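You operate a simulated robot arm through the tools that you are given. There is no shell and no other tool.

You are at the controls of a simulated robot arm. One attempt, no reset.

TASK
Clamp the toe piece, wipe its top clean with the damp pad, then free it.
Fine: clamp first, then damp the pad on the sponge; pad back in the tray, lid shut; the toe piece stays in the jig. What is to be rubbed or washed off counts as gone when no trace of it is left.

Only the result counts: the job must be done as asked and must still hold three seconds after the hand-in. Knocking over, shifting, dropping, spilling or breaking anything else fails it. A push-on lid holds only when it is set on centred and level and pressed home; a screw cap is set on level and turned clockwise until tight.

THE ROBOT
A 5-joint arm with a two-finger parallel gripper, fixed in place. Base frame: the origin is at the foot of the arm, x ahead of it, y to its left, z up; the work surface is at about z = 0. Readings come in cm, degrees, newtons and seconds.
With the tool pointing down near the work surface it reaches from about 26 to 68 cm from the base axis. Its first joint turns from -66.0 to 66.0 degrees. The tool tilts only in the upright plane through the base axis and itself; it spins freely about its own axis. Payload 2.9 kg.
Tool frame: the origin (TCP) lies between the finger pads and is the grasp point; the fingertips stand 3 cm ahead of it; z points along the fingers, y is the line along which they close. Largest opening 11 cm; finger width 2, thickness 1; the body of the gripper, 4.8 by 11.2 cm, starts 5.5 cm behind the TCP.
Orientation is that of the tool frame in the base frame, as a unit quaternion [x, y, z, w]. With the fingers straight down and closing along the base's y, the tool's x points along the base's -x, its y along +y and its z along -z.

THE INTERFACE
- The arm moves only by the tool servo_tool. Its argument "commands" is a list of rows, each an object (a shift or turn left out is 0, a gripper value left out holds the last) with "jaw": the closure in counts, from 0 (fully open) to 255 (shut); "translation": the shift along the base's x, y, z in units of 50 mm (1.0 is 50 mm), a list of three; "dr": the turn, a rotation vector about the base's x, y, z in units of 5 degrees (1.0 is 5 degrees), a list of three. In form: [{"jaw": jaw, "translation": [x, y, z], "dr": [rx, ry, rz]}, ...]. A call has 1 to 20 rows; each row shifts and turns the commanded pose from where the row before left it. A call with a number of a shift or a turn outside -1 to 1 is refused whole. Rows are played at 5 a second. More than 5 cm and 8.6 degrees between two rows, or a gripper value outside its range, and nothing of the call is played. A pose out of reach is approached as far as the arm can. The call stops where the force on the tool passes 40 N (or 10 N more than at its start, if that is more) or the arm is blocked; 0.2 s more then pass. The fingers move at their own pace (about 10.8 cm/s each) and stop on an object; they squeeze with about 39 N. The grip force told is the motor's: it shows also when the fingers shut on nothing. Time passes only in rows, and 0.2 s behind the last, so rows that do not move let the fingers close. The reply holds the time, the measured pose of the TCP, the force on the tool along the base axes, the opening and the grip force, in the units named above and with some noise, with the torque about the TCP (base axes, N m) and any sound that the robot's microphone picked up.
- Cameras (640 x 400 px; columns grow to the right, rows downward): "scene" is fixed at [4.5, -45.77, 60.6]; the picture's right is [0.68, -0.73, 0.00], its down [-0.40, -0.37, -0.84] and it looks along [0.61, 0.57, -0.55] (base axes); focal length 312 px, centre (320, 200). "wrist" rides on the gripper at [7.2, 1.7, -10.3] in the tool frame; the picture's right is [-0.23, 0.97, 0.00], its down [-0.76, -0.18, -0.62] and it looks along [-0.61, -0.14, 0.78] (tool axes); focal length 222 px, centre (320, 200). There is no depth. A picture from a camera that has moved, and an enlarged one, comes with that camera's place and axes in the base frame and with its lens.
- snapshot(camera): a new picture of that camera. The clock stands still meanwhile.
- zoom(camera, box): a new picture of the part [left, top, right, bottom] of that camera's present view, enlarged. The clock stands still meanwhile.
- job_done(): hands the job in; it is judged then, once.

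Nothing tells you positions but the pictures and the camera data. Unless the task says otherwise, let go and move clear before handing in.

The tools are called after ">>>" as name(argument=value, ...) on one line, values as JSON. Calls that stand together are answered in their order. servo_tool: Moves the arm, as the interface text tells. Its arguments: {"type":"object","properties":{"commands":{"type":"array","items":{"type":"object","properties":{"jaw":{"type":"number"},"translation":{"type":"array","items":{"type":"number"}},"dr":{"type":"array","items":{"type":"number"}}}}}},"required":["commands"]} The other tools are called the same way: snapshot (camera) takes a picture; zoom (camera, box) takes an enlarged picture of a part of a camera's view; job_done () hands the job in.

At the start:

```text
clock: 0.0
ee_pos: [50.56, -4.59, 29.57]
tool_rot: [0.0, 1.0, -0.001, 0.0]
contact_force: [-0.3, -0.6, -0.2]
moment: [0.01, 0.03, -0.04]
finger_gap: 10.99
grasp_force: 0.0
```

scene: 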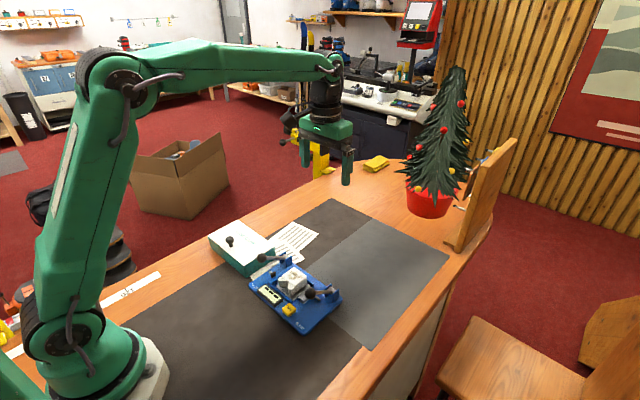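
wrist: 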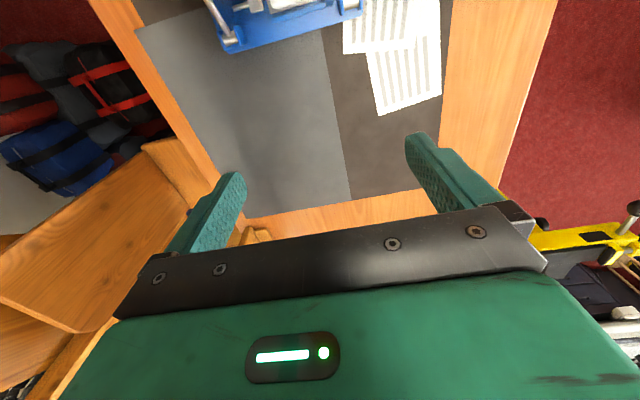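

I see a blue jig with a toe piece and levers, and a teal tray with a white lid behind it. I'll enlarge these areas before moving.

>>> zoom(camera="scene", box=[200, 210, 360, 340])

>>> zoom(camera="scene", box=[240, 250, 350, 335])

>>> zoom(camera="scene", box=[200, 210, 320, 290])

>>> zoom(camera="scene", box=[280, 130, 500, 260])

```text
3.08 times, centred on (280, 275) of scene
camera zoom: at [4.5, -45.77, 60.6], right [0.68, -0.73, 0.0], down [-0.4, -0.37, -0.84], along [0.61, 0.57, -0.55], focal length 959 px, centre (443, -31)
```

zoom: 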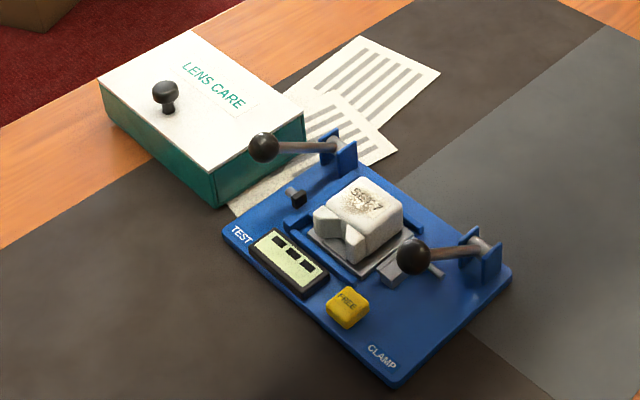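

```text
4.71 times, centred on (295, 292) of scene
camera zoom: at [4.5, -45.77, 60.6], right [0.68, -0.73, 0.0], down [-0.4, -0.37, -0.84], along [0.61, 0.57, -0.55], focal length 1467 px, centre (438, -235)
```

zoom: 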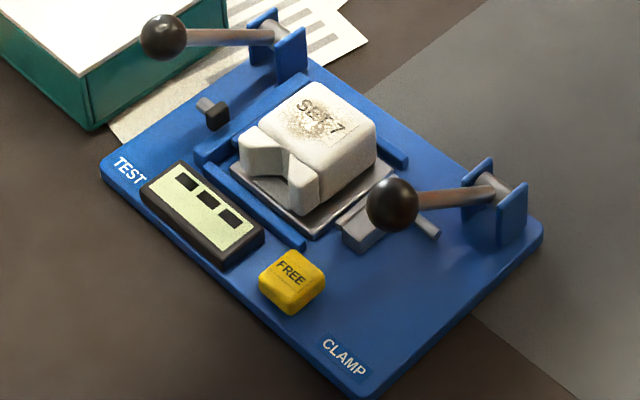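

```text
5.00 times, centred on (260, 250) of scene
camera zoom: at [4.5, -45.77, 60.6], right [0.68, -0.73, 0.0], down [-0.4, -0.37, -0.84], along [0.61, 0.57, -0.55], focal length 1559 px, centre (620, -50)
```

zoom: 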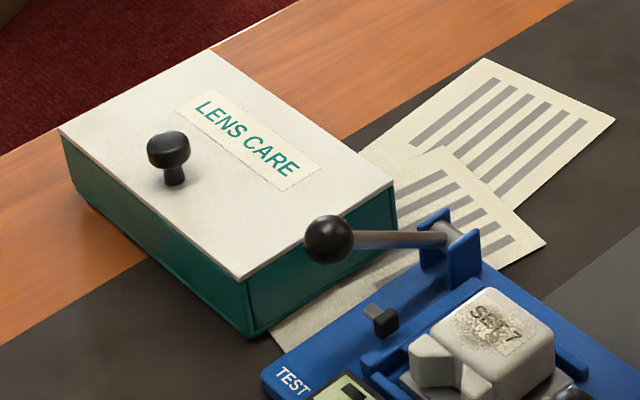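

```text
2.91 times, centred on (390, 195) of scene
camera zoom: at [4.5, -45.77, 60.6], right [0.68, -0.73, 0.0], down [-0.4, -0.37, -0.84], along [0.61, 0.57, -0.55], focal length 907 px, centre (116, 214)
```

zoom: 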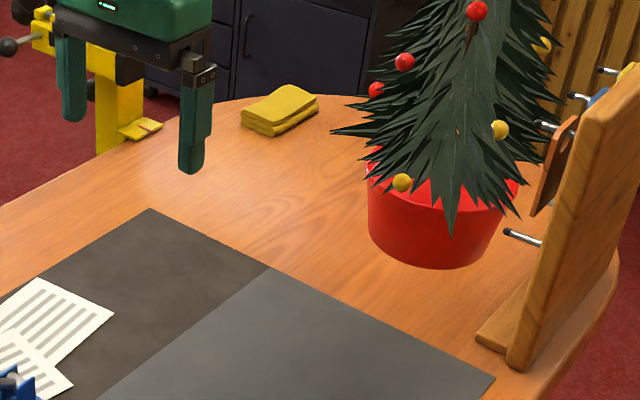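

The jig, with its lever marked CLAMP and toe piece, sits near (38, -6), and the lens-care tray with a knobbed lid is behind it to the left. I'll pull the arm back so the wrist camera looks over them.

>>> servo_tool(commands=[{"jaw": 0, "translation": [-0.7, 0, 0]}, {"translation": [-0.7, 0, 0]}, {"translation": [-0.7, 0, 0]}, {"translation": [-0.7, 0, 0]}, {"translation": [-0.7, 0, 0]}, {"translation": [-0.5, 0, 0]}, {}])

>>> snapshot(camera="wrist")

>>> snapshot(camera="scene")

```text
clock: 1.6
ee_pos: [30.55, -4.62, 29.43]
tool_rot: [0.0, 1.0, 0.0, 0.0]
contact_force: [0.6, 0.1, 1.0]
moment: [-0.01, 0.01, 0.04]
finger_gap: 11.02
grasp_force: 0.0
```

```text
taken
camera wrist: at [23.18, -2.85, 39.86], right [0.23, 0.97, 0.0], down [0.76, -0.18, 0.62], along [0.61, -0.14, -0.78], focal length 222 px, centre (320, 200)
```

wrist: 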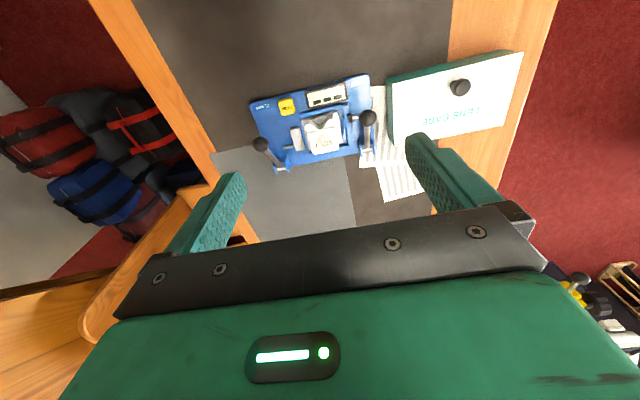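

```text
taken
```

scene: 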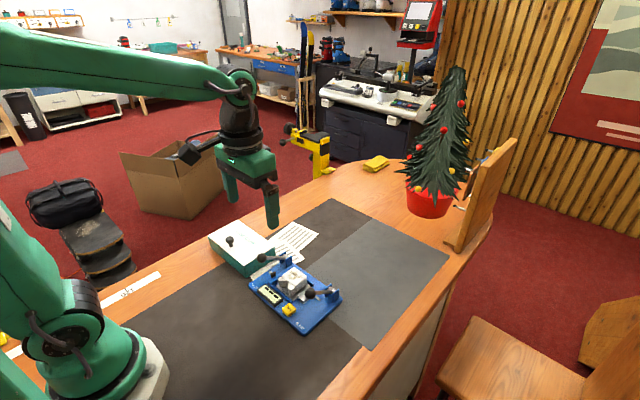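

>>> zoom(camera="wrist", box=[235, 60, 395, 190])

>>> zoom(camera="wrist", box=[360, 40, 540, 210])

```text
3.08 times, centred on (315, 125) of wrist
camera zoom: at [23.18, -2.85, 39.86], right [0.23, 0.97, 0.0], down [0.76, -0.18, 0.62], along [0.61, -0.14, -0.78], focal length 684 px, centre (335, 431)
```

zoom: 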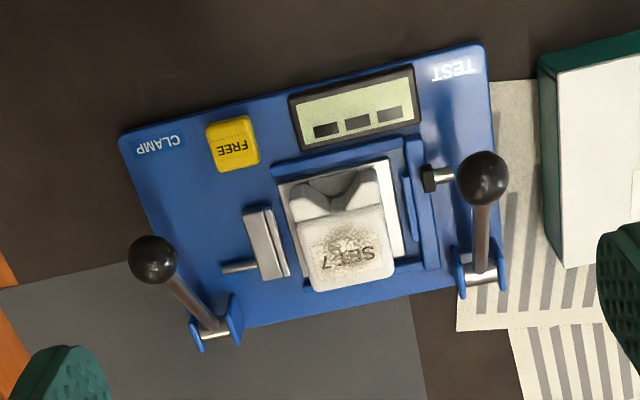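

```text
2.35 times, centred on (450, 125) of wrist
camera zoom: at [23.18, -2.85, 39.86], right [0.23, 0.97, 0.0], down [0.76, -0.18, 0.62], along [0.61, -0.14, -0.78], focal length 523 px, centre (14, 376)
```

zoom: 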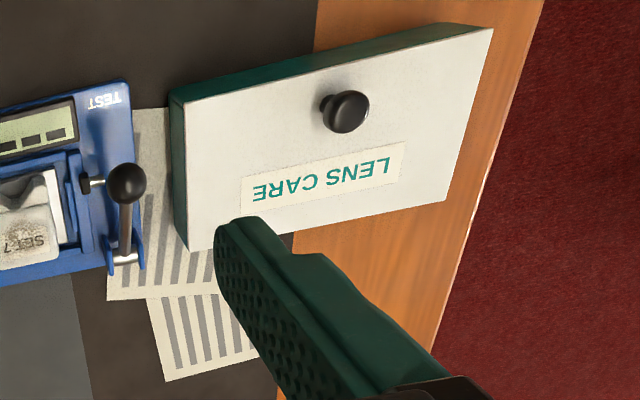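

Both jig levers lean toward the arm with the knobs up: the clamp knob is near (35, -14.5, 8.7) and its pivot near (41.4, -14.4, 4). I'll look closer from lower down before touching anything.

>>> servo_tool(commands=[{"translation": [-0.2, -0.3, -0.8]}, {"translation": [-0.2, -0.3, -0.8]}, {"translation": [-0.1, -0.2, -0.8]}, {}])

>>> snapshot(camera="wrist")

>>> zoom(camera="wrist", box=[200, 60, 420, 200])

```text
clock: 2.6
ee_pos: [28.05, -8.52, 17.48]
tool_rot: [0.0, 1.0, 0.0, 0.0]
contact_force: [0.2, 1.1, 0.1]
moment: [0.04, -0.01, 0.02]
finger_gap: 11.01
grasp_force: 0.2
```

```text
taken
camera wrist: at [20.65, -6.87, 27.82], right [0.23, 0.97, 0.0], down [0.76, -0.18, 0.62], along [0.61, -0.14, -0.78], focal length 222 px, centre (320, 200)
```

wrist: 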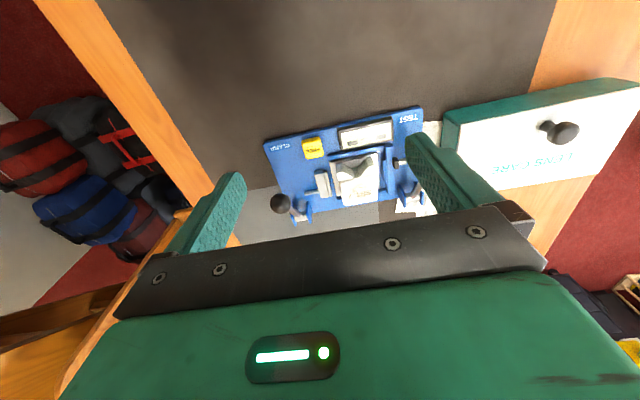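

```text
2.86 times, centred on (310, 130) of wrist
camera zoom: at [20.65, -6.87, 27.82], right [0.23, 0.97, 0.0], down [0.76, -0.18, 0.62], along [0.61, -0.14, -0.78], focal length 635 px, centre (349, 400)
```

zoom: 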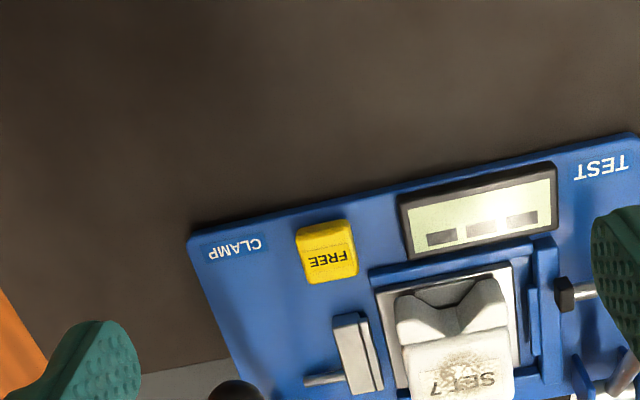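

The FREE button is near (32.6, -10.6), and the clamp knob sits above the CLAMP label. I'll close the jaw and hover over the clamp knob to check alignment.

>>> servo_tool(commands=[{"jaw": 255, "translation": [0.3, -0.3, 0]}, {"translation": [0.4, -0.4, 0]}, {"translation": [0.4, -0.4, 0]}, {"translation": [0.2, -0.1, -0.2]}, {"translation": [0, 0, -0.3]}, {}, {}])

>>> zoom(camera="scene", box=[220, 210, 380, 340])

>>> snapshot(camera="wrist")

```text
clock: 4.2
ee_pos: [34.57, -14.58, 14.93]
tool_rot: [0.0, 1.0, 0.0, -0.001]
contact_force: [-0.4, -0.4, 0.0]
moment: [0.02, 0.01, -0.02]
finger_gap: 0.01
grasp_force: 37.9
```

```text
3.08 times, centred on (300, 275) of scene
camera zoom: at [4.5, -45.77, 60.6], right [0.68, -0.73, 0.0], down [-0.4, -0.37, -0.84], along [0.61, 0.57, -0.55], focal length 959 px, centre (382, -31)
```

zoom: 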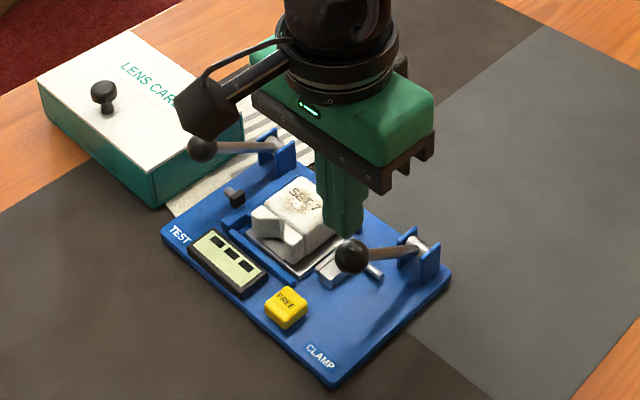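

```text
taken
camera wrist: at [27.2, -12.85, 25.29], right [0.23, 0.97, 0.0], down [0.76, -0.18, 0.62], along [0.61, -0.14, -0.78], focal length 222 px, centre (320, 200)
```

wrist: 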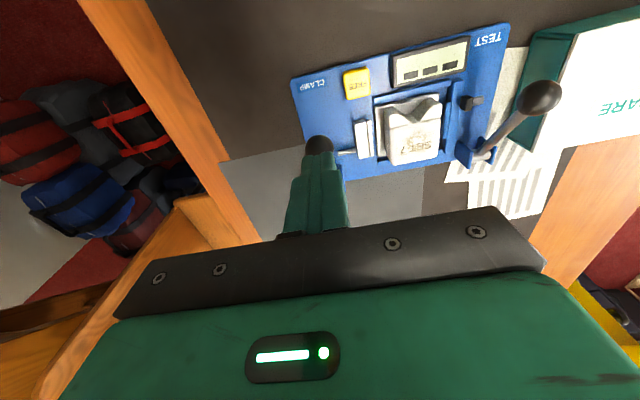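

The closed fingertips hang directly over the clamp knob, which I place at (34.7, -14.6, 8.75). I'll press it down slowly.

>>> servo_tool(commands=[{"translation": [0, 0, -0.2]}, {"translation": [0, 0, -0.1]}, {"translation": [0, 0, -0.1]}, {"translation": [-0.02, 0, -0.1]}, {"translation": [-0.03, 0, -0.1]}, {"translation": [-0.03, 0, -0.1]}, {}])

>>> zoom(camera="scene", box=[220, 210, 380, 340])

>>> zoom(camera="wrist", box=[260, 20, 540, 210])

```text
clock: 5.8
ee_pos: [34.1, -14.46, 11.49]
tool_rot: [0.0, 1.0, 0.0, -0.001]
contact_force: [0.9, 0.4, 0.3]
moment: [-0.01, 0.02, 0.02]
finger_gap: 0.0
grasp_force: 37.9
```

```text
3.08 times, centred on (300, 275) of scene
camera zoom: at [4.5, -45.77, 60.6], right [0.68, -0.73, 0.0], down [-0.4, -0.37, -0.84], along [0.61, 0.57, -0.55], focal length 959 px, centre (382, -31)
```

zoom: 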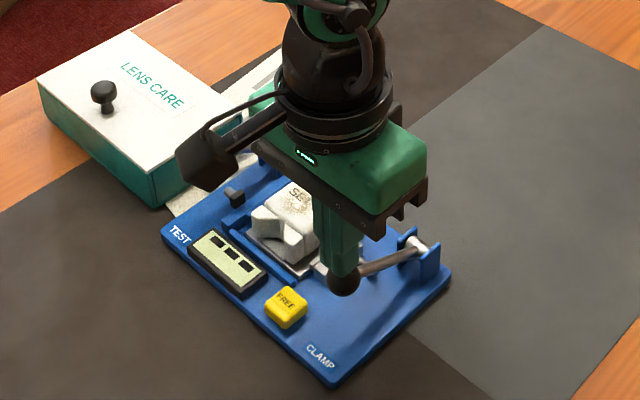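

```text
2.11 times, centred on (400, 115) of wrist
camera zoom: at [26.79, -12.81, 21.81], right [0.23, 0.97, 0.0], down [0.76, -0.18, 0.62], along [0.61, -0.14, -0.78], focal length 468 px, centre (152, 379)
```

zoom: 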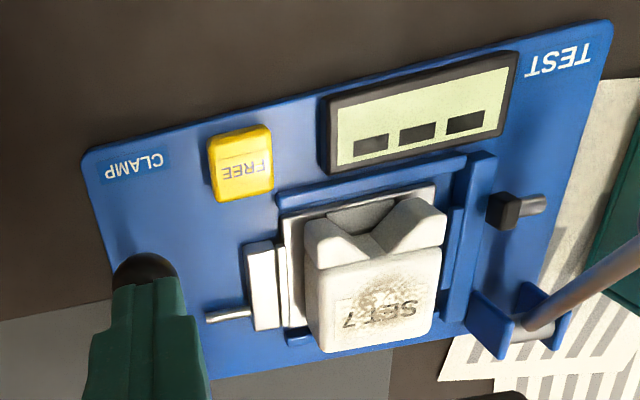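

The lever follows and the grey jaw is moving in toward the toe piece. I'll keep pressing down along the arc.

>>> servo_tool(commands=[{"translation": [-0.03, 0, -0.1]}, {"translation": [-0.03, 0, -0.1]}, {"translation": [-0.03, 0, -0.1]}, {"translation": [-0.03, 0, -0.1]}, {"translation": [-0.02, 0, -0.1]}, {"translation": [-0.01, 0, -0.1]}, {}])

>>> zoom(camera="scene", box=[220, 210, 380, 340])

>>> zoom(camera="wrist", box=[260, 20, 540, 210])

```text
clock: 7.4
ee_pos: [33.43, -14.55, 8.62]
tool_rot: [0.0, 1.0, 0.0, 0.0]
contact_force: [-0.7, -0.5, 1.0]
moment: [0.02, 0.0, 0.05]
finger_gap: 0.01
grasp_force: 38.0
```

```text
3.08 times, centred on (300, 275) of scene
camera zoom: at [4.5, -45.77, 60.6], right [0.68, -0.73, 0.0], down [-0.4, -0.37, -0.84], along [0.61, 0.57, -0.55], focal length 959 px, centre (382, -31)
```

zoom: 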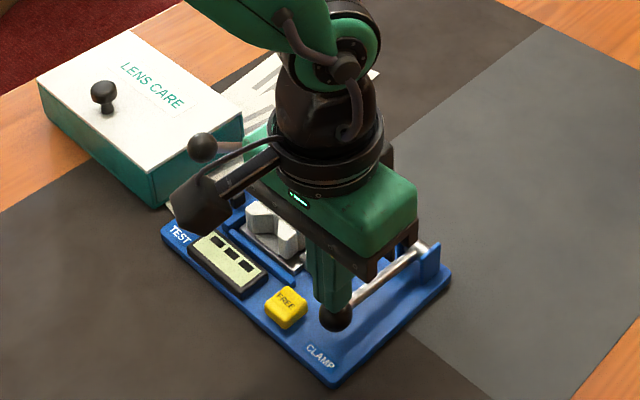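

```text
2.11 times, centred on (400, 115) of wrist
camera zoom: at [26.03, -12.81, 18.84], right [0.23, 0.97, 0.0], down [0.76, -0.18, 0.62], along [0.61, -0.14, -0.78], focal length 468 px, centre (152, 379)
```

zoom: 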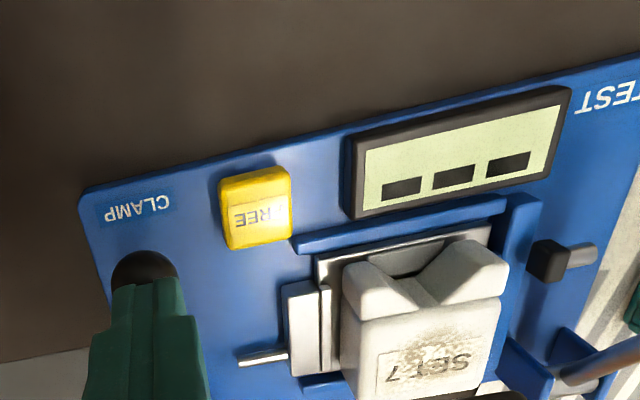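

The lever is almost level and the jaw has nearly reached the toe piece. I'll press on until it locks.

>>> servo_tool(commands=[{"translation": [0, 0, -0.08]}, {"translation": [0, 0, -0.08]}, {"translation": [0, 0, -0.08]}, {"translation": [0, 0, -0.08]}, {"translation": [0.01, 0, -0.08]}, {"translation": [0.01, 0, -0.08]}, {}])

>>> zoom(camera="scene", box=[220, 210, 380, 340])

>>> zoom(camera="wrist", box=[260, 20, 540, 210])

```text
clock: 8.1
ee_pos: [33.28, -14.53, 7.87]
tool_rot: [0.0, 1.0, 0.001, 0.0]
contact_force: [-5.7, 4.0, 17.7]
moment: [0.11, 0.18, -0.02]
finger_gap: 0.0
grasp_force: 38.0
stopped in row 3: the force on the tool passed its limit at 49 N (the readings are from after the stop); the commanded pose is now the measured one
```

```text
3.08 times, centred on (300, 275) of scene
camera zoom: at [4.49, -45.77, 60.6], right [0.68, -0.73, 0.0], down [-0.4, -0.37, -0.84], along [0.61, 0.57, -0.55], focal length 959 px, centre (382, -31)
```

zoom: 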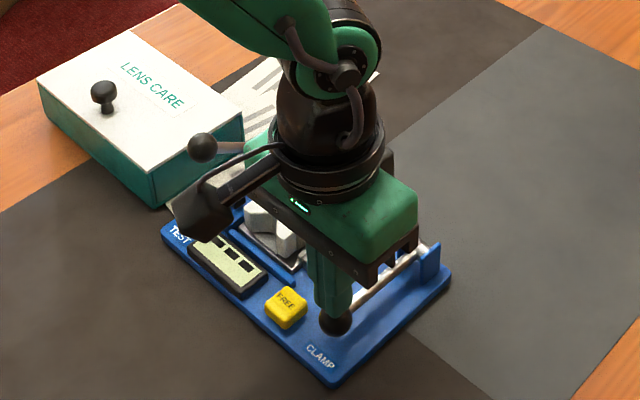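

```text
2.11 times, centred on (400, 115) of wrist
camera zoom: at [26.05, -12.83, 18.32], right [0.23, 0.97, 0.0], down [0.76, -0.18, 0.62], along [0.61, -0.14, -0.78], focal length 468 px, centre (152, 379)
```

zoom: 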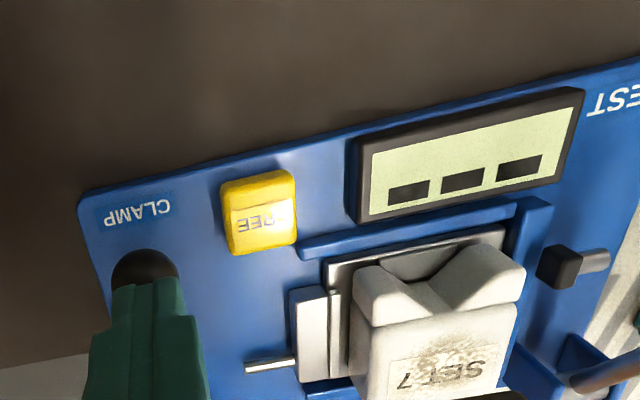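

The lever hit a hard stop at 49 N. I'll lift off gently and see whether the clamp holds.

>>> servo_tool(commands=[{"translation": [0, 0, 0.1]}, {"translation": [0, 0, 0.3]}, {"translation": [0, 0, 0.6]}, {"translation": [-0.6, 0, 0.8]}, {"translation": [-0.6, 0.5, 0.4]}, {}])

>>> zoom(camera="scene", box=[220, 210, 380, 340])

>>> zoom(camera="wrist", box=[260, 20, 540, 210])

```text
clock: 9.5
ee_pos: [27.15, -12.04, 18.94]
tool_rot: [0.0, 1.0, 0.0, 0.0]
contact_force: [0.7, 0.8, -1.0]
moment: [0.0, -0.02, -0.02]
finger_gap: 0.0
grasp_force: 37.6
```

```text
3.08 times, centred on (300, 275) of scene
camera zoom: at [4.5, -45.77, 60.6], right [0.68, -0.73, 0.0], down [-0.4, -0.37, -0.84], along [0.61, 0.57, -0.55], focal length 959 px, centre (382, -31)
```

zoom: 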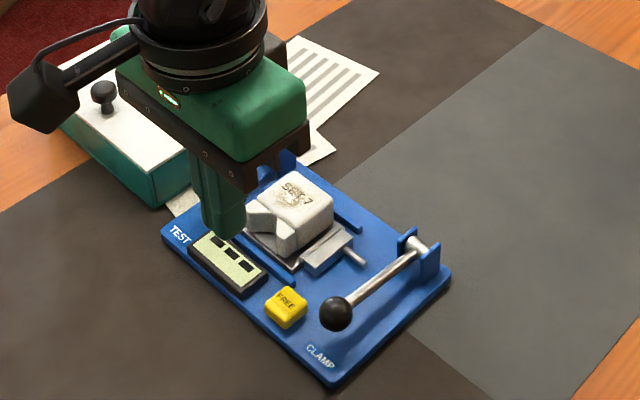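

```text
2.11 times, centred on (400, 115) of wrist
camera zoom: at [19.85, -10.33, 29.31], right [0.23, 0.97, 0.0], down [0.76, -0.18, 0.62], along [0.61, -0.14, -0.78], focal length 468 px, centre (152, 379)
```

zoom: 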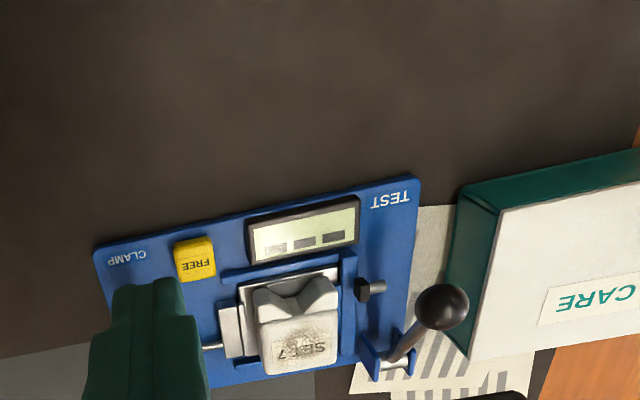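

The lever stays down and the jaw presses against the toe piece, so the clamp holds. Next I'll look at the lens-care tray, whose knob is near (34, 14, 7).

>>> zoom(camera="scene", box=[260, 250, 340, 315])

>>> servo_tool(commands=[{"jaw": 0, "translation": [0, 0.8, 0.4]}, {"translation": [0, 0.9, 0.4]}, {"translation": [0, 0.9, 0.2]}, {"translation": [0, 0.9, 0]}, {}])

>>> snapshot(camera="wrist")

>>> snapshot(camera="scene")

```text
6.15 times, centred on (300, 282) of scene
camera zoom: at [4.5, -45.77, 60.6], right [0.68, -0.73, 0.0], down [-0.4, -0.37, -0.84], along [0.61, 0.57, -0.55], focal length 1919 px, centre (443, -308)
```

zoom: 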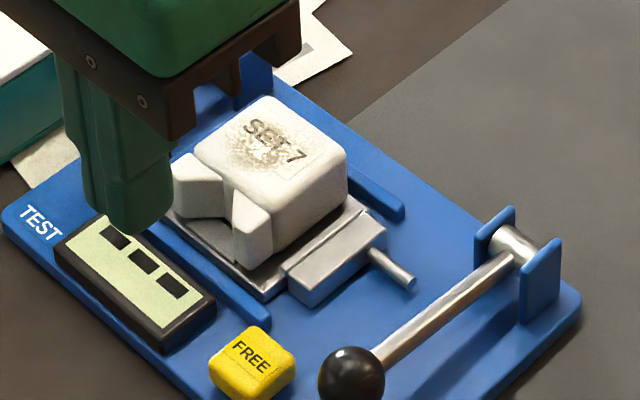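

```text
clock: 10.7
ee_pos: [27.29, 5.59, 23.81]
tool_rot: [0.0, 1.0, 0.0, 0.0]
contact_force: [-0.5, 0.2, 0.2]
moment: [-0.02, -0.01, -0.01]
finger_gap: 11.0
grasp_force: 0.0
```

```text
taken
camera wrist: at [20.0, 7.3, 34.15], right [0.23, 0.97, 0.0], down [0.76, -0.18, 0.62], along [0.61, -0.14, -0.78], focal length 222 px, centre (320, 200)
```

wrist: 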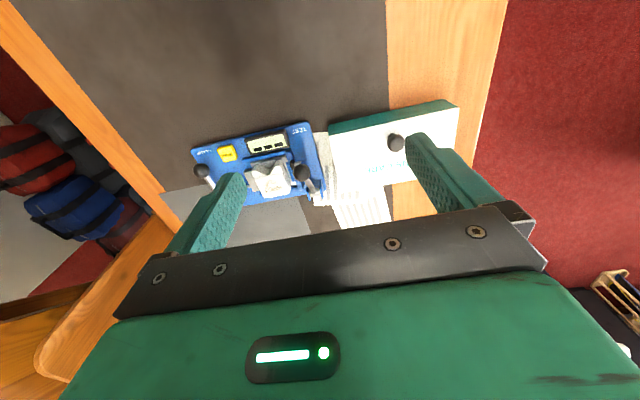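

```text
taken
```

scene: 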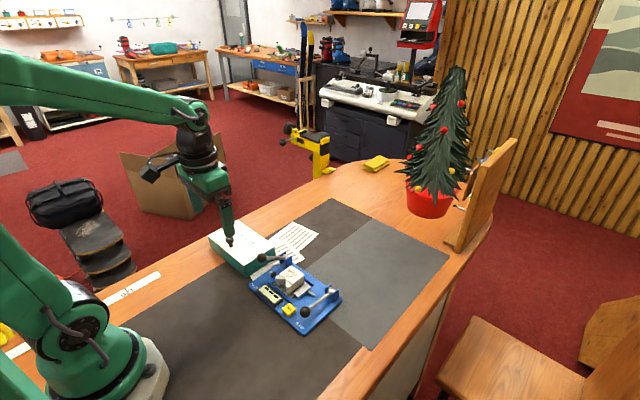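

I'll shift left so the tray is centred in the wrist view.

>>> servo_tool(commands=[{"translation": [0, 0.9, 0]}, {"translation": [-0.2, 0.9, 0]}, {"translation": [-0.2, 0, 0]}, {}])

>>> snapshot(camera="wrist")

>>> zoom(camera="wrist", box=[240, 80, 420, 200])

>>> zoom(camera="scene", box=[200, 210, 310, 290])

```text
clock: 11.7
ee_pos: [25.3, 14.48, 23.87]
tool_rot: [0.0, 1.0, -0.001, -0.001]
contact_force: [0.2, 0.0, 0.3]
moment: [-0.02, -0.03, 0.02]
finger_gap: 11.01
grasp_force: 0.1
```

```text
taken
camera wrist: at [18.02, 16.23, 34.22], right [0.23, 0.97, 0.0], down [0.76, -0.18, 0.62], along [0.61, -0.14, -0.78], focal length 222 px, centre (320, 200)
```

wrist: 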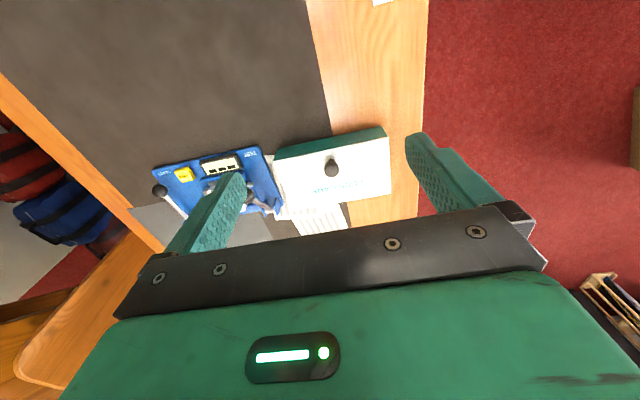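

```text
3.33 times, centred on (330, 140) of wrist
camera zoom: at [18.02, 16.23, 34.22], right [0.23, 0.97, 0.0], down [0.76, -0.18, 0.62], along [0.61, -0.14, -0.78], focal length 740 px, centre (287, 400)
```

zoom: 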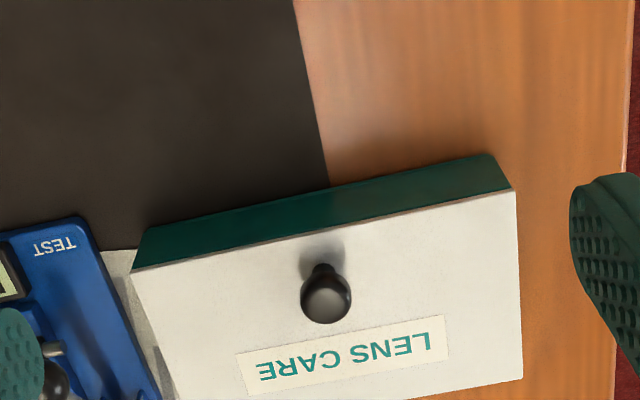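

```text
5.00 times, centred on (255, 250) of scene
camera zoom: at [4.5, -45.77, 60.6], right [0.68, -0.73, 0.0], down [-0.4, -0.37, -0.84], along [0.61, 0.57, -0.55], focal length 1559 px, centre (645, -50)
```

zoom: 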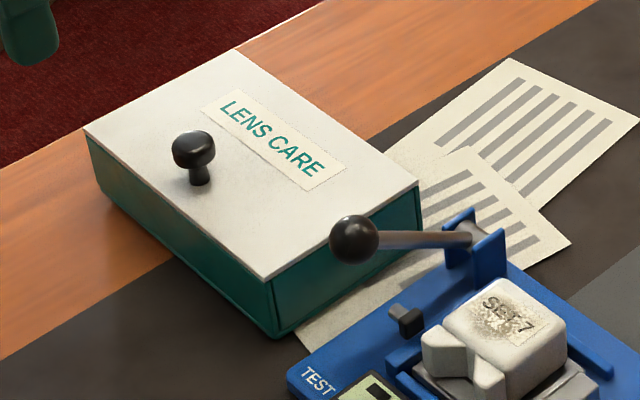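

The lid spans about x 32.4–42.4, y 5.8–22.8 at z 4.4. Its knob sits toward the near edge at (34.2, 14.2, 6.9), which suggests a back hinge, so I'll zoom in to check.

>>> zoom(camera="scene", box=[240, 215, 290, 250])

>>> zoom(camera="scene", box=[205, 225, 265, 280])

>>> zoom(camera="wrist", box=[300, 150, 420, 230])

```text
11.43 times, centred on (265, 232) of scene
camera zoom: at [4.5, -45.77, 60.6], right [0.68, -0.73, 0.0], down [-0.4, -0.37, -0.84], along [0.61, 0.57, -0.55], focal length 3563 px, centre (949, -171)
```

zoom: 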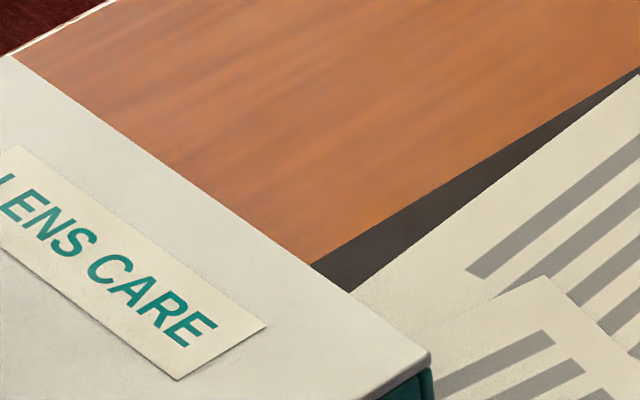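

```text
7.27 times, centred on (235, 252) of scene
camera zoom: at [4.5, -45.77, 60.6], right [0.68, -0.73, 0.0], down [-0.4, -0.37, -0.84], along [0.61, 0.57, -0.55], focal length 2268 px, centre (938, -182)
```

zoom: 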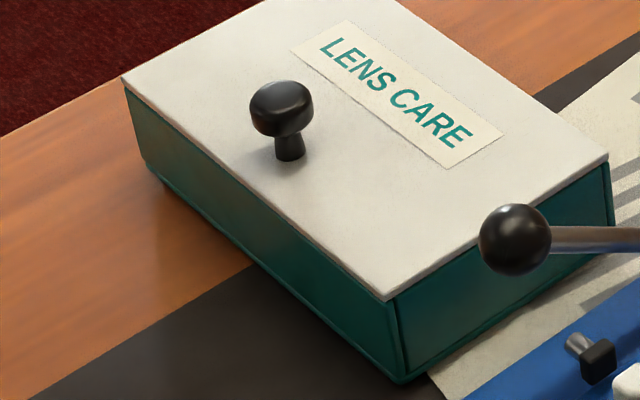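

```text
5.00 times, centred on (360, 190) of wrist
camera zoom: at [18.02, 16.23, 34.22], right [0.23, 0.97, 0.0], down [0.76, -0.18, 0.62], along [0.61, -0.14, -0.78], focal length 1111 px, centre (120, 250)
```

zoom: 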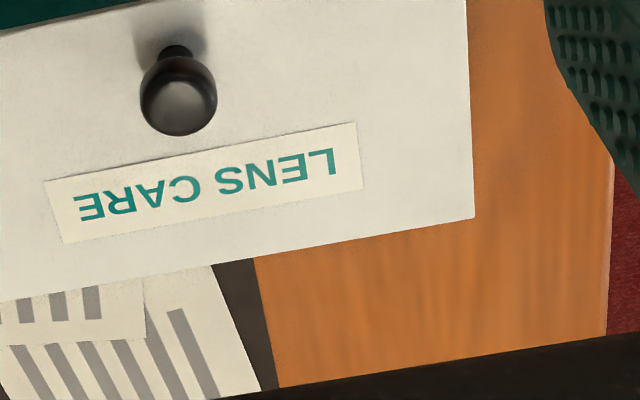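

Nothing visible settles whether it hinges, so I'll grip the knob with the fingers closing along y, which lets the lid pivot, and test with a small lift. First I'll move above the knob.

>>> servo_tool(commands=[{"jaw": 140, "translation": [0.6, 0, -0.5]}, {"translation": [0.6, -0.03, -0.5]}, {"translation": [0.58, -0.03, -0.5]}, {"translation": [0, 0, -0.4]}, {}, {}])

>>> snapshot(camera="wrist")

>>> zoom(camera="scene", box=[180, 180, 310, 290])

```text
clock: 13.1
ee_pos: [34.27, 14.16, 14.48]
tool_rot: [0.0, 1.0, 0.0, 0.0]
contact_force: [-0.8, -0.8, -0.2]
moment: [-0.03, -0.01, 0.0]
finger_gap: 4.96
grasp_force: 0.0
```

```text
taken
camera wrist: at [26.88, 15.9, 24.75], right [0.23, 0.97, 0.0], down [0.76, -0.18, 0.62], along [0.61, -0.14, -0.78], focal length 222 px, centre (320, 200)
```

wrist: 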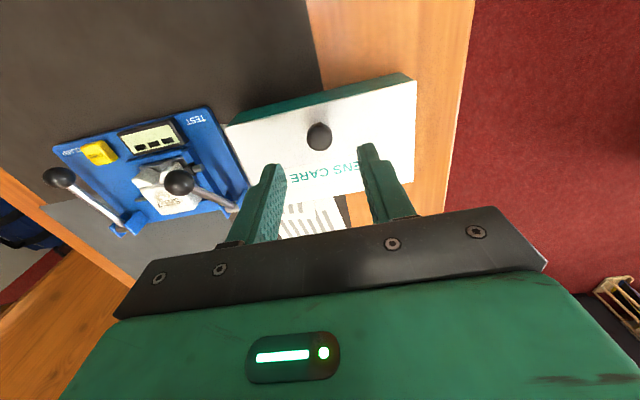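

```text
3.64 times, centred on (245, 235) of scene
camera zoom: at [4.5, -45.77, 60.6], right [0.68, -0.73, 0.0], down [-0.4, -0.37, -0.84], along [0.61, 0.57, -0.55], focal length 1134 px, centre (593, 73)
```

zoom: 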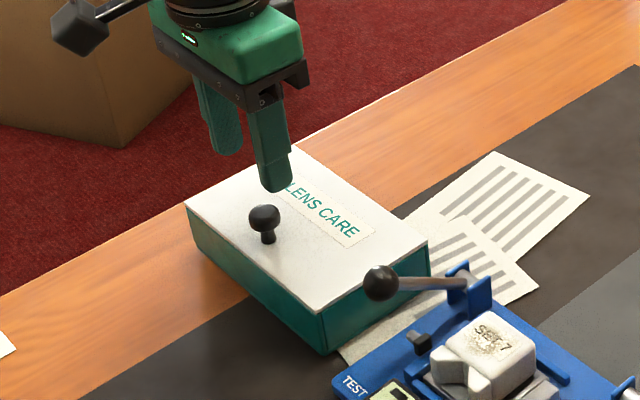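

The knob lines up at (34.2, 14.2). I'll go down around it, grip and check.

>>> servo_tool(commands=[{"translation": [0, 0, -0.5]}, {"translation": [0, 0, -0.4]}, {"translation": [0, 0, -0.25]}, {"translation": [0, 0, -0.1]}, {"jaw": 255}, {}, {}, {}])

>>> zoom(camera="scene", box=[180, 180, 310, 290])

```text
clock: 14.9
ee_pos: [34.17, 14.15, 8.18]
tool_rot: [-0.001, 1.0, 0.0, 0.0]
contact_force: [1.0, -8.5, 1.4]
moment: [-0.11, -0.04, -0.01]
finger_gap: 2.11
grasp_force: 38.7
```

```text
3.64 times, centred on (245, 235) of scene
camera zoom: at [4.5, -45.77, 60.6], right [0.68, -0.73, 0.0], down [-0.4, -0.37, -0.84], along [0.61, 0.57, -0.55], focal length 1134 px, centre (593, 73)
```

zoom: 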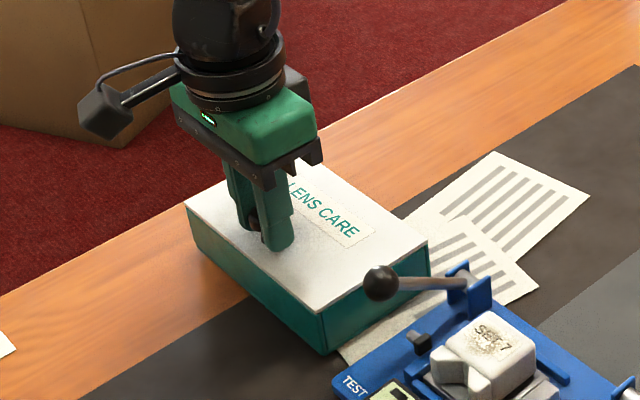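

The knob is held with a 2.1 cm gap, with a slight sideways load. I'll ease that and try a small hinge-arc lift.

>>> servo_tool(commands=[{"translation": [0, -0.02, 0]}, {"translation": [0.025, 0, 0.07]}, {"translation": [0.025, 0, 0.07]}, {}])

>>> zoom(camera="scene", box=[190, 200, 300, 290])

>>> snapshot(camera="wrist")

```text
clock: 15.9
ee_pos: [34.5, 14.1, 8.87]
tool_rot: [0.0, 1.0, -0.001, 0.0]
contact_force: [-0.7, 0.3, -17.4]
moment: [0.15, 0.5, 0.02]
finger_gap: 2.1
grasp_force: 39.0
```

```text
4.44 times, centred on (245, 245) of scene
camera zoom: at [4.51, -45.77, 60.6], right [0.68, -0.73, 0.0], down [-0.4, -0.37, -0.84], along [0.61, 0.57, -0.55], focal length 1386 px, centre (653, 0)
```

zoom: 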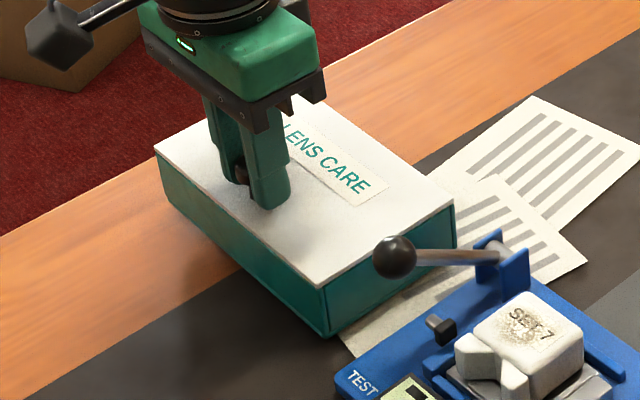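

```text
taken
camera wrist: at [27.13, 15.78, 19.17], right [0.23, 0.97, 0.0], down [0.76, -0.18, 0.62], along [0.61, -0.14, -0.78], focal length 222 px, centre (320, 200)
```

wrist: 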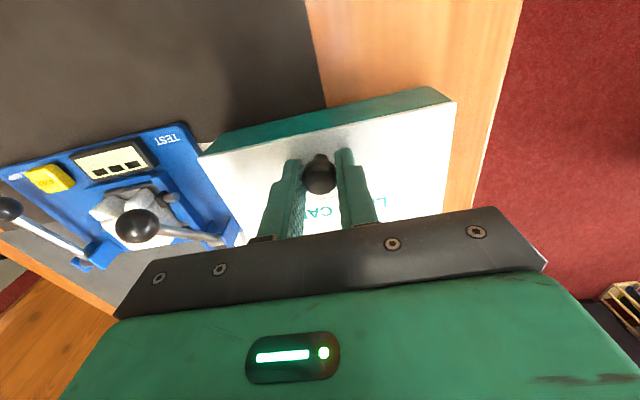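

The lid pulls back with 17 N. I'll compare in detail whether its front edge has lifted.

>>> zoom(camera="scene", box=[205, 225, 265, 280])

>>> zoom(camera="wrist", box=[190, 80, 470, 240])

```text
7.27 times, centred on (235, 252) of scene
camera zoom: at [4.51, -45.77, 60.6], right [0.68, -0.73, 0.0], down [-0.4, -0.37, -0.84], along [0.61, 0.57, -0.55], focal length 2268 px, centre (938, -182)
```

zoom: 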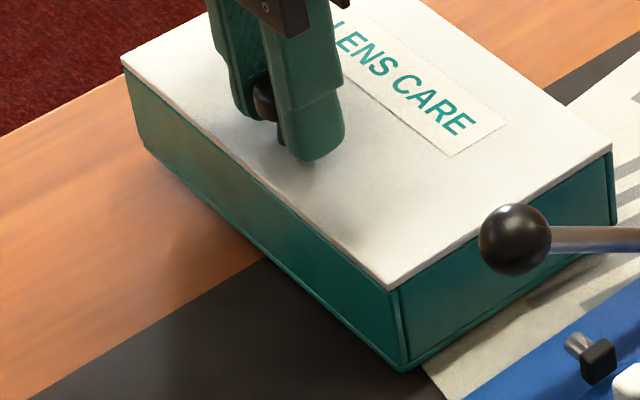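

```text
2.29 times, centred on (330, 160) of wrist
camera zoom: at [27.13, 15.78, 19.17], right [0.23, 0.97, 0.0], down [0.76, -0.18, 0.62], along [0.61, -0.14, -0.78], focal length 508 px, centre (297, 291)
```

zoom: 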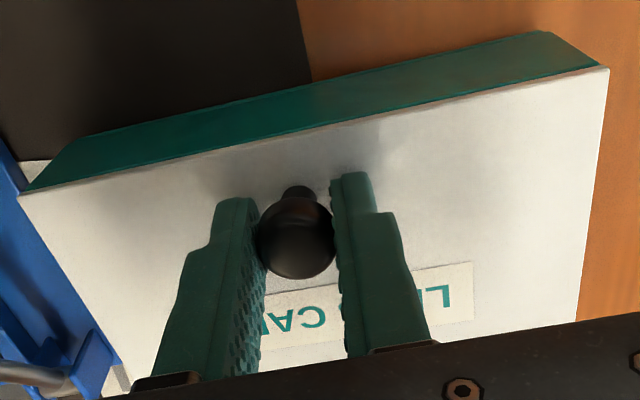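

The whole tray came up about half a centimetre (about 1.8 kg on the knob), so the lid neither lifts off nor hinges this way. I'll set it back down exactly where it stood before going on.

>>> servo_tool(commands=[{"translation": [-0.025, 0, -0.05]}, {"translation": [-0.025, 0, -0.05]}, {"translation": [0, 0, -0.03]}, {"translation": [0, 0, -0.01]}, {}])

>>> zoom(camera="scene", box=[205, 225, 265, 280])

>>> zoom(camera="wrist", box=[190, 80, 470, 240])

```text
clock: 17.1
ee_pos: [34.33, 14.2, 8.17]
tool_rot: [0.0, 1.0, 0.001, 0.002]
contact_force: [-0.2, 17.1, 6.1]
moment: [0.26, -0.15, 0.04]
finger_gap: 2.09
grasp_force: 39.0
```

```text
7.27 times, centred on (235, 252) of scene
camera zoom: at [4.5, -45.77, 60.6], right [0.68, -0.73, 0.0], down [-0.4, -0.37, -0.84], along [0.61, 0.57, -0.55], focal length 2268 px, centre (938, -182)
```

zoom: 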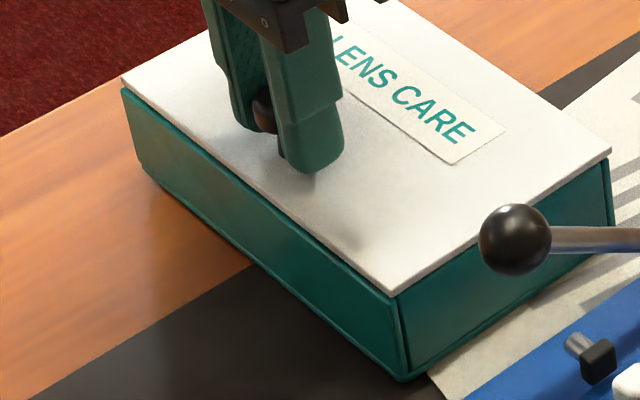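

```text
2.29 times, centred on (330, 160) of wrist
camera zoom: at [27.0, 15.84, 18.54], right [0.23, 0.97, 0.0], down [0.76, -0.18, 0.63], along [0.61, -0.14, -0.78], focal length 508 px, centre (297, 291)
```

zoom: 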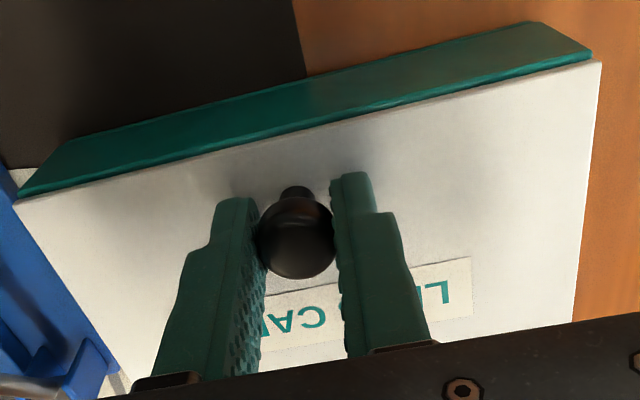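

Setting down left a 17 N sideways load, and the lid seems slightly displaced on the tray. I'll look closely before releasing.

>>> zoom(camera="scene", box=[205, 225, 235, 255])

>>> zoom(camera="scene", box=[245, 240, 295, 280])

>>> zoom(camera="wrist", box=[360, 80, 470, 150])

>>> zoom(camera="wrist", box=[180, 120, 290, 190])

```text
13.33 times, centred on (220, 240) of scene
camera zoom: at [4.5, -45.77, 60.6], right [0.68, -0.73, 0.0], down [-0.4, -0.37, -0.84], along [0.61, 0.57, -0.55], focal length 4157 px, centre (1653, -333)
```

zoom: 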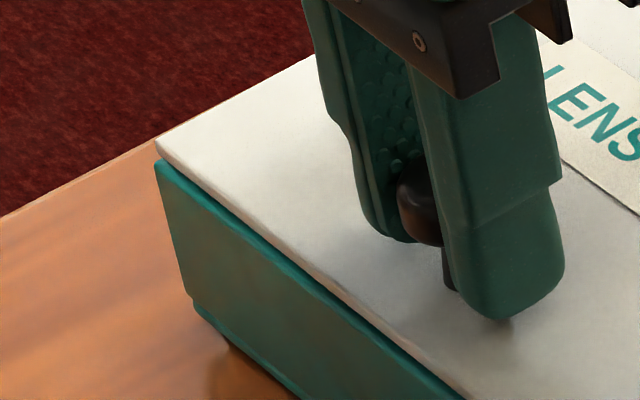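

```text
10.00 times, centred on (270, 260) of scene
camera zoom: at [4.5, -45.77, 60.6], right [0.68, -0.73, 0.0], down [-0.4, -0.37, -0.84], along [0.61, 0.57, -0.55], focal length 3118 px, centre (820, -400)
```

zoom: 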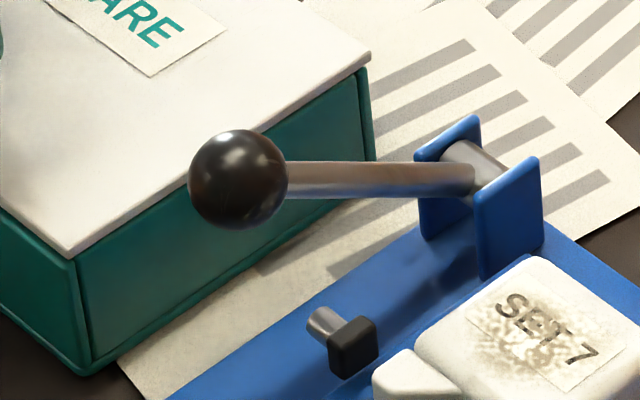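

```text
5.71 times, centred on (415, 115) of wrist
camera zoom: at [27.0, 15.84, 18.54], right [0.23, 0.97, 0.0], down [0.76, -0.18, 0.63], along [0.61, -0.14, -0.78], focal length 1269 px, centre (-223, 686)
```

zoom: 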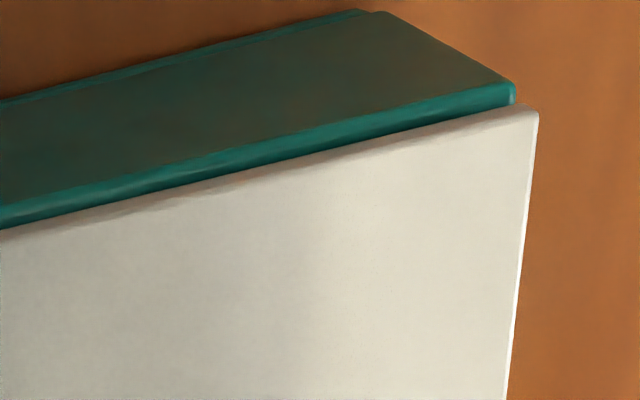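

```text
5.71 times, centred on (235, 155) of wrist
camera zoom: at [27.0, 15.84, 18.54], right [0.23, 0.97, 0.0], down [0.76, -0.18, 0.63], along [0.61, -0.14, -0.78], focal length 1269 px, centre (806, 457)
```

zoom: 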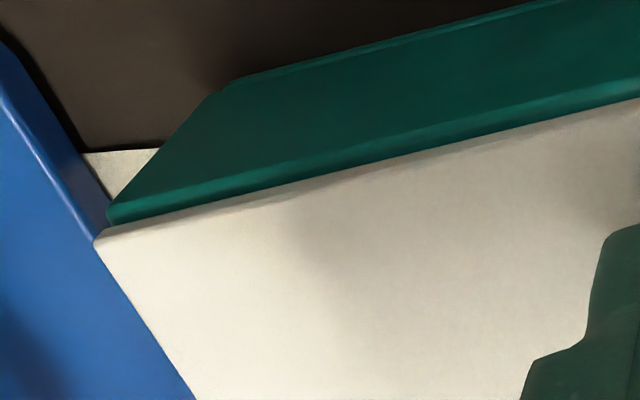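

The lid has come loose from its seat, with a thin gap all along the front rim. I'll ease the sideways load and lift a little to see how it moves.

>>> servo_tool(commands=[{"translation": [0, 0.02, 0]}, {"translation": [0, 0, 0.06]}, {"translation": [0, 0, 0.06]}, {}])

>>> zoom(camera="scene", box=[205, 225, 265, 280])

>>> zoom(camera="wrist", box=[190, 80, 470, 240])

```text
clock: 18.1
ee_pos: [34.14, 13.97, 8.62]
tool_rot: [0.0, 1.0, -0.001, -0.001]
contact_force: [-0.1, -0.1, -17.1]
moment: [0.16, 0.49, -0.01]
finger_gap: 2.1
grasp_force: 39.6
```

```text
7.27 times, centred on (235, 252) of scene
camera zoom: at [4.51, -45.77, 60.6], right [0.68, -0.73, 0.0], down [-0.4, -0.37, -0.84], along [0.61, 0.57, -0.55], focal length 2268 px, centre (938, -182)
```

zoom: 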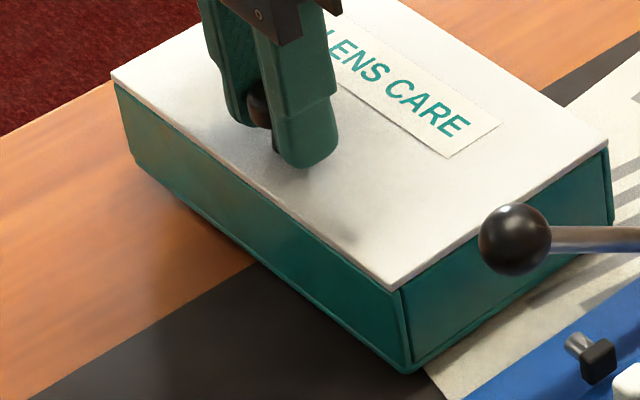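

```text
2.29 times, centred on (330, 160) of wrist
camera zoom: at [26.87, 15.83, 19.0], right [0.23, 0.97, 0.0], down [0.76, -0.18, 0.62], along [0.6, -0.14, -0.78], focal length 508 px, centre (297, 291)
```

zoom: 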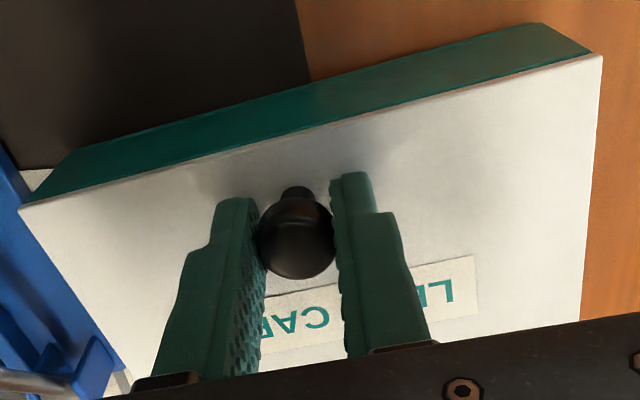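

The whole tray hangs on the lid again at 17 N and the lid sits flush, so the lid is captive vertically and probably slides. I'll set the tray down, let go and check it is back in place.

>>> servo_tool(commands=[{"translation": [0, 0.01, -0.04]}, {"translation": [0, 0.01, -0.03]}, {"translation": [0, 0.01, -0.02]}, {}])

>>> zoom(camera="scene", box=[205, 225, 265, 280])

```text
clock: 19.1
ee_pos: [34.18, 14.18, 8.36]
tool_rot: [0.0, 1.0, 0.001, -0.001]
contact_force: [0.3, 0.1, -13.3]
moment: [-0.18, 0.19, -0.08]
finger_gap: 2.11
grasp_force: 39.7
```

```text
7.27 times, centred on (235, 252) of scene
camera zoom: at [4.51, -45.77, 60.6], right [0.68, -0.73, 0.0], down [-0.4, -0.37, -0.84], along [0.61, 0.57, -0.55], focal length 2268 px, centre (938, -182)
```

zoom: 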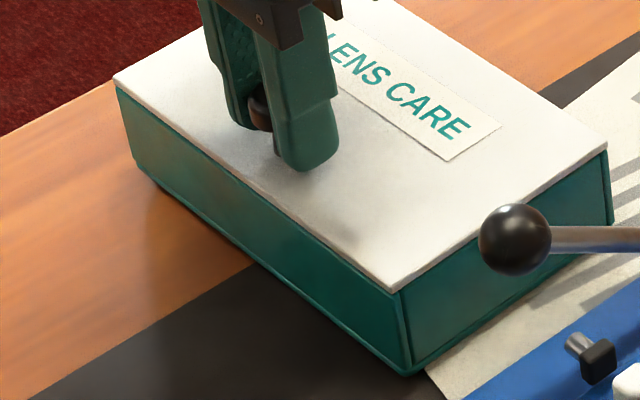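

It is still partly hanging, so I'll lower it the last couple of millimetres and release.

>>> servo_tool(commands=[{"translation": [0, 0, -0.02]}, {"translation": [0, 0, -0.01]}, {}])

>>> zoom(camera="scene", box=[205, 225, 265, 280])

```text
clock: 19.9
ee_pos: [34.29, 14.33, 8.41]
tool_rot: [0.001, 1.0, 0.001, 0.002]
contact_force: [-0.7, -1.0, 13.6]
moment: [-0.07, 0.74, 0.06]
finger_gap: 2.1
grasp_force: 39.2
```

```text
7.27 times, centred on (235, 252) of scene
camera zoom: at [4.49, -45.77, 60.6], right [0.68, -0.73, 0.0], down [-0.4, -0.37, -0.84], along [0.61, 0.57, -0.55], focal length 2268 px, centre (938, -182)
```

zoom: 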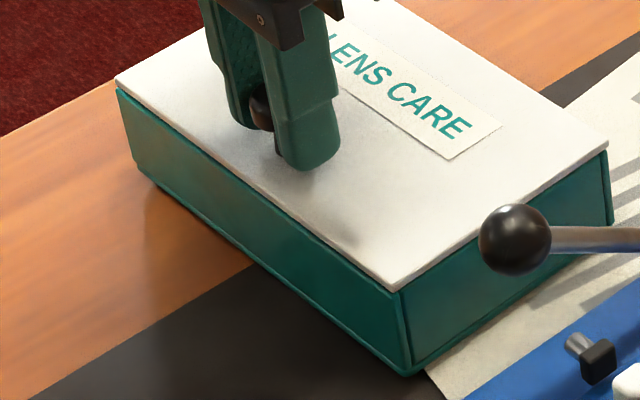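

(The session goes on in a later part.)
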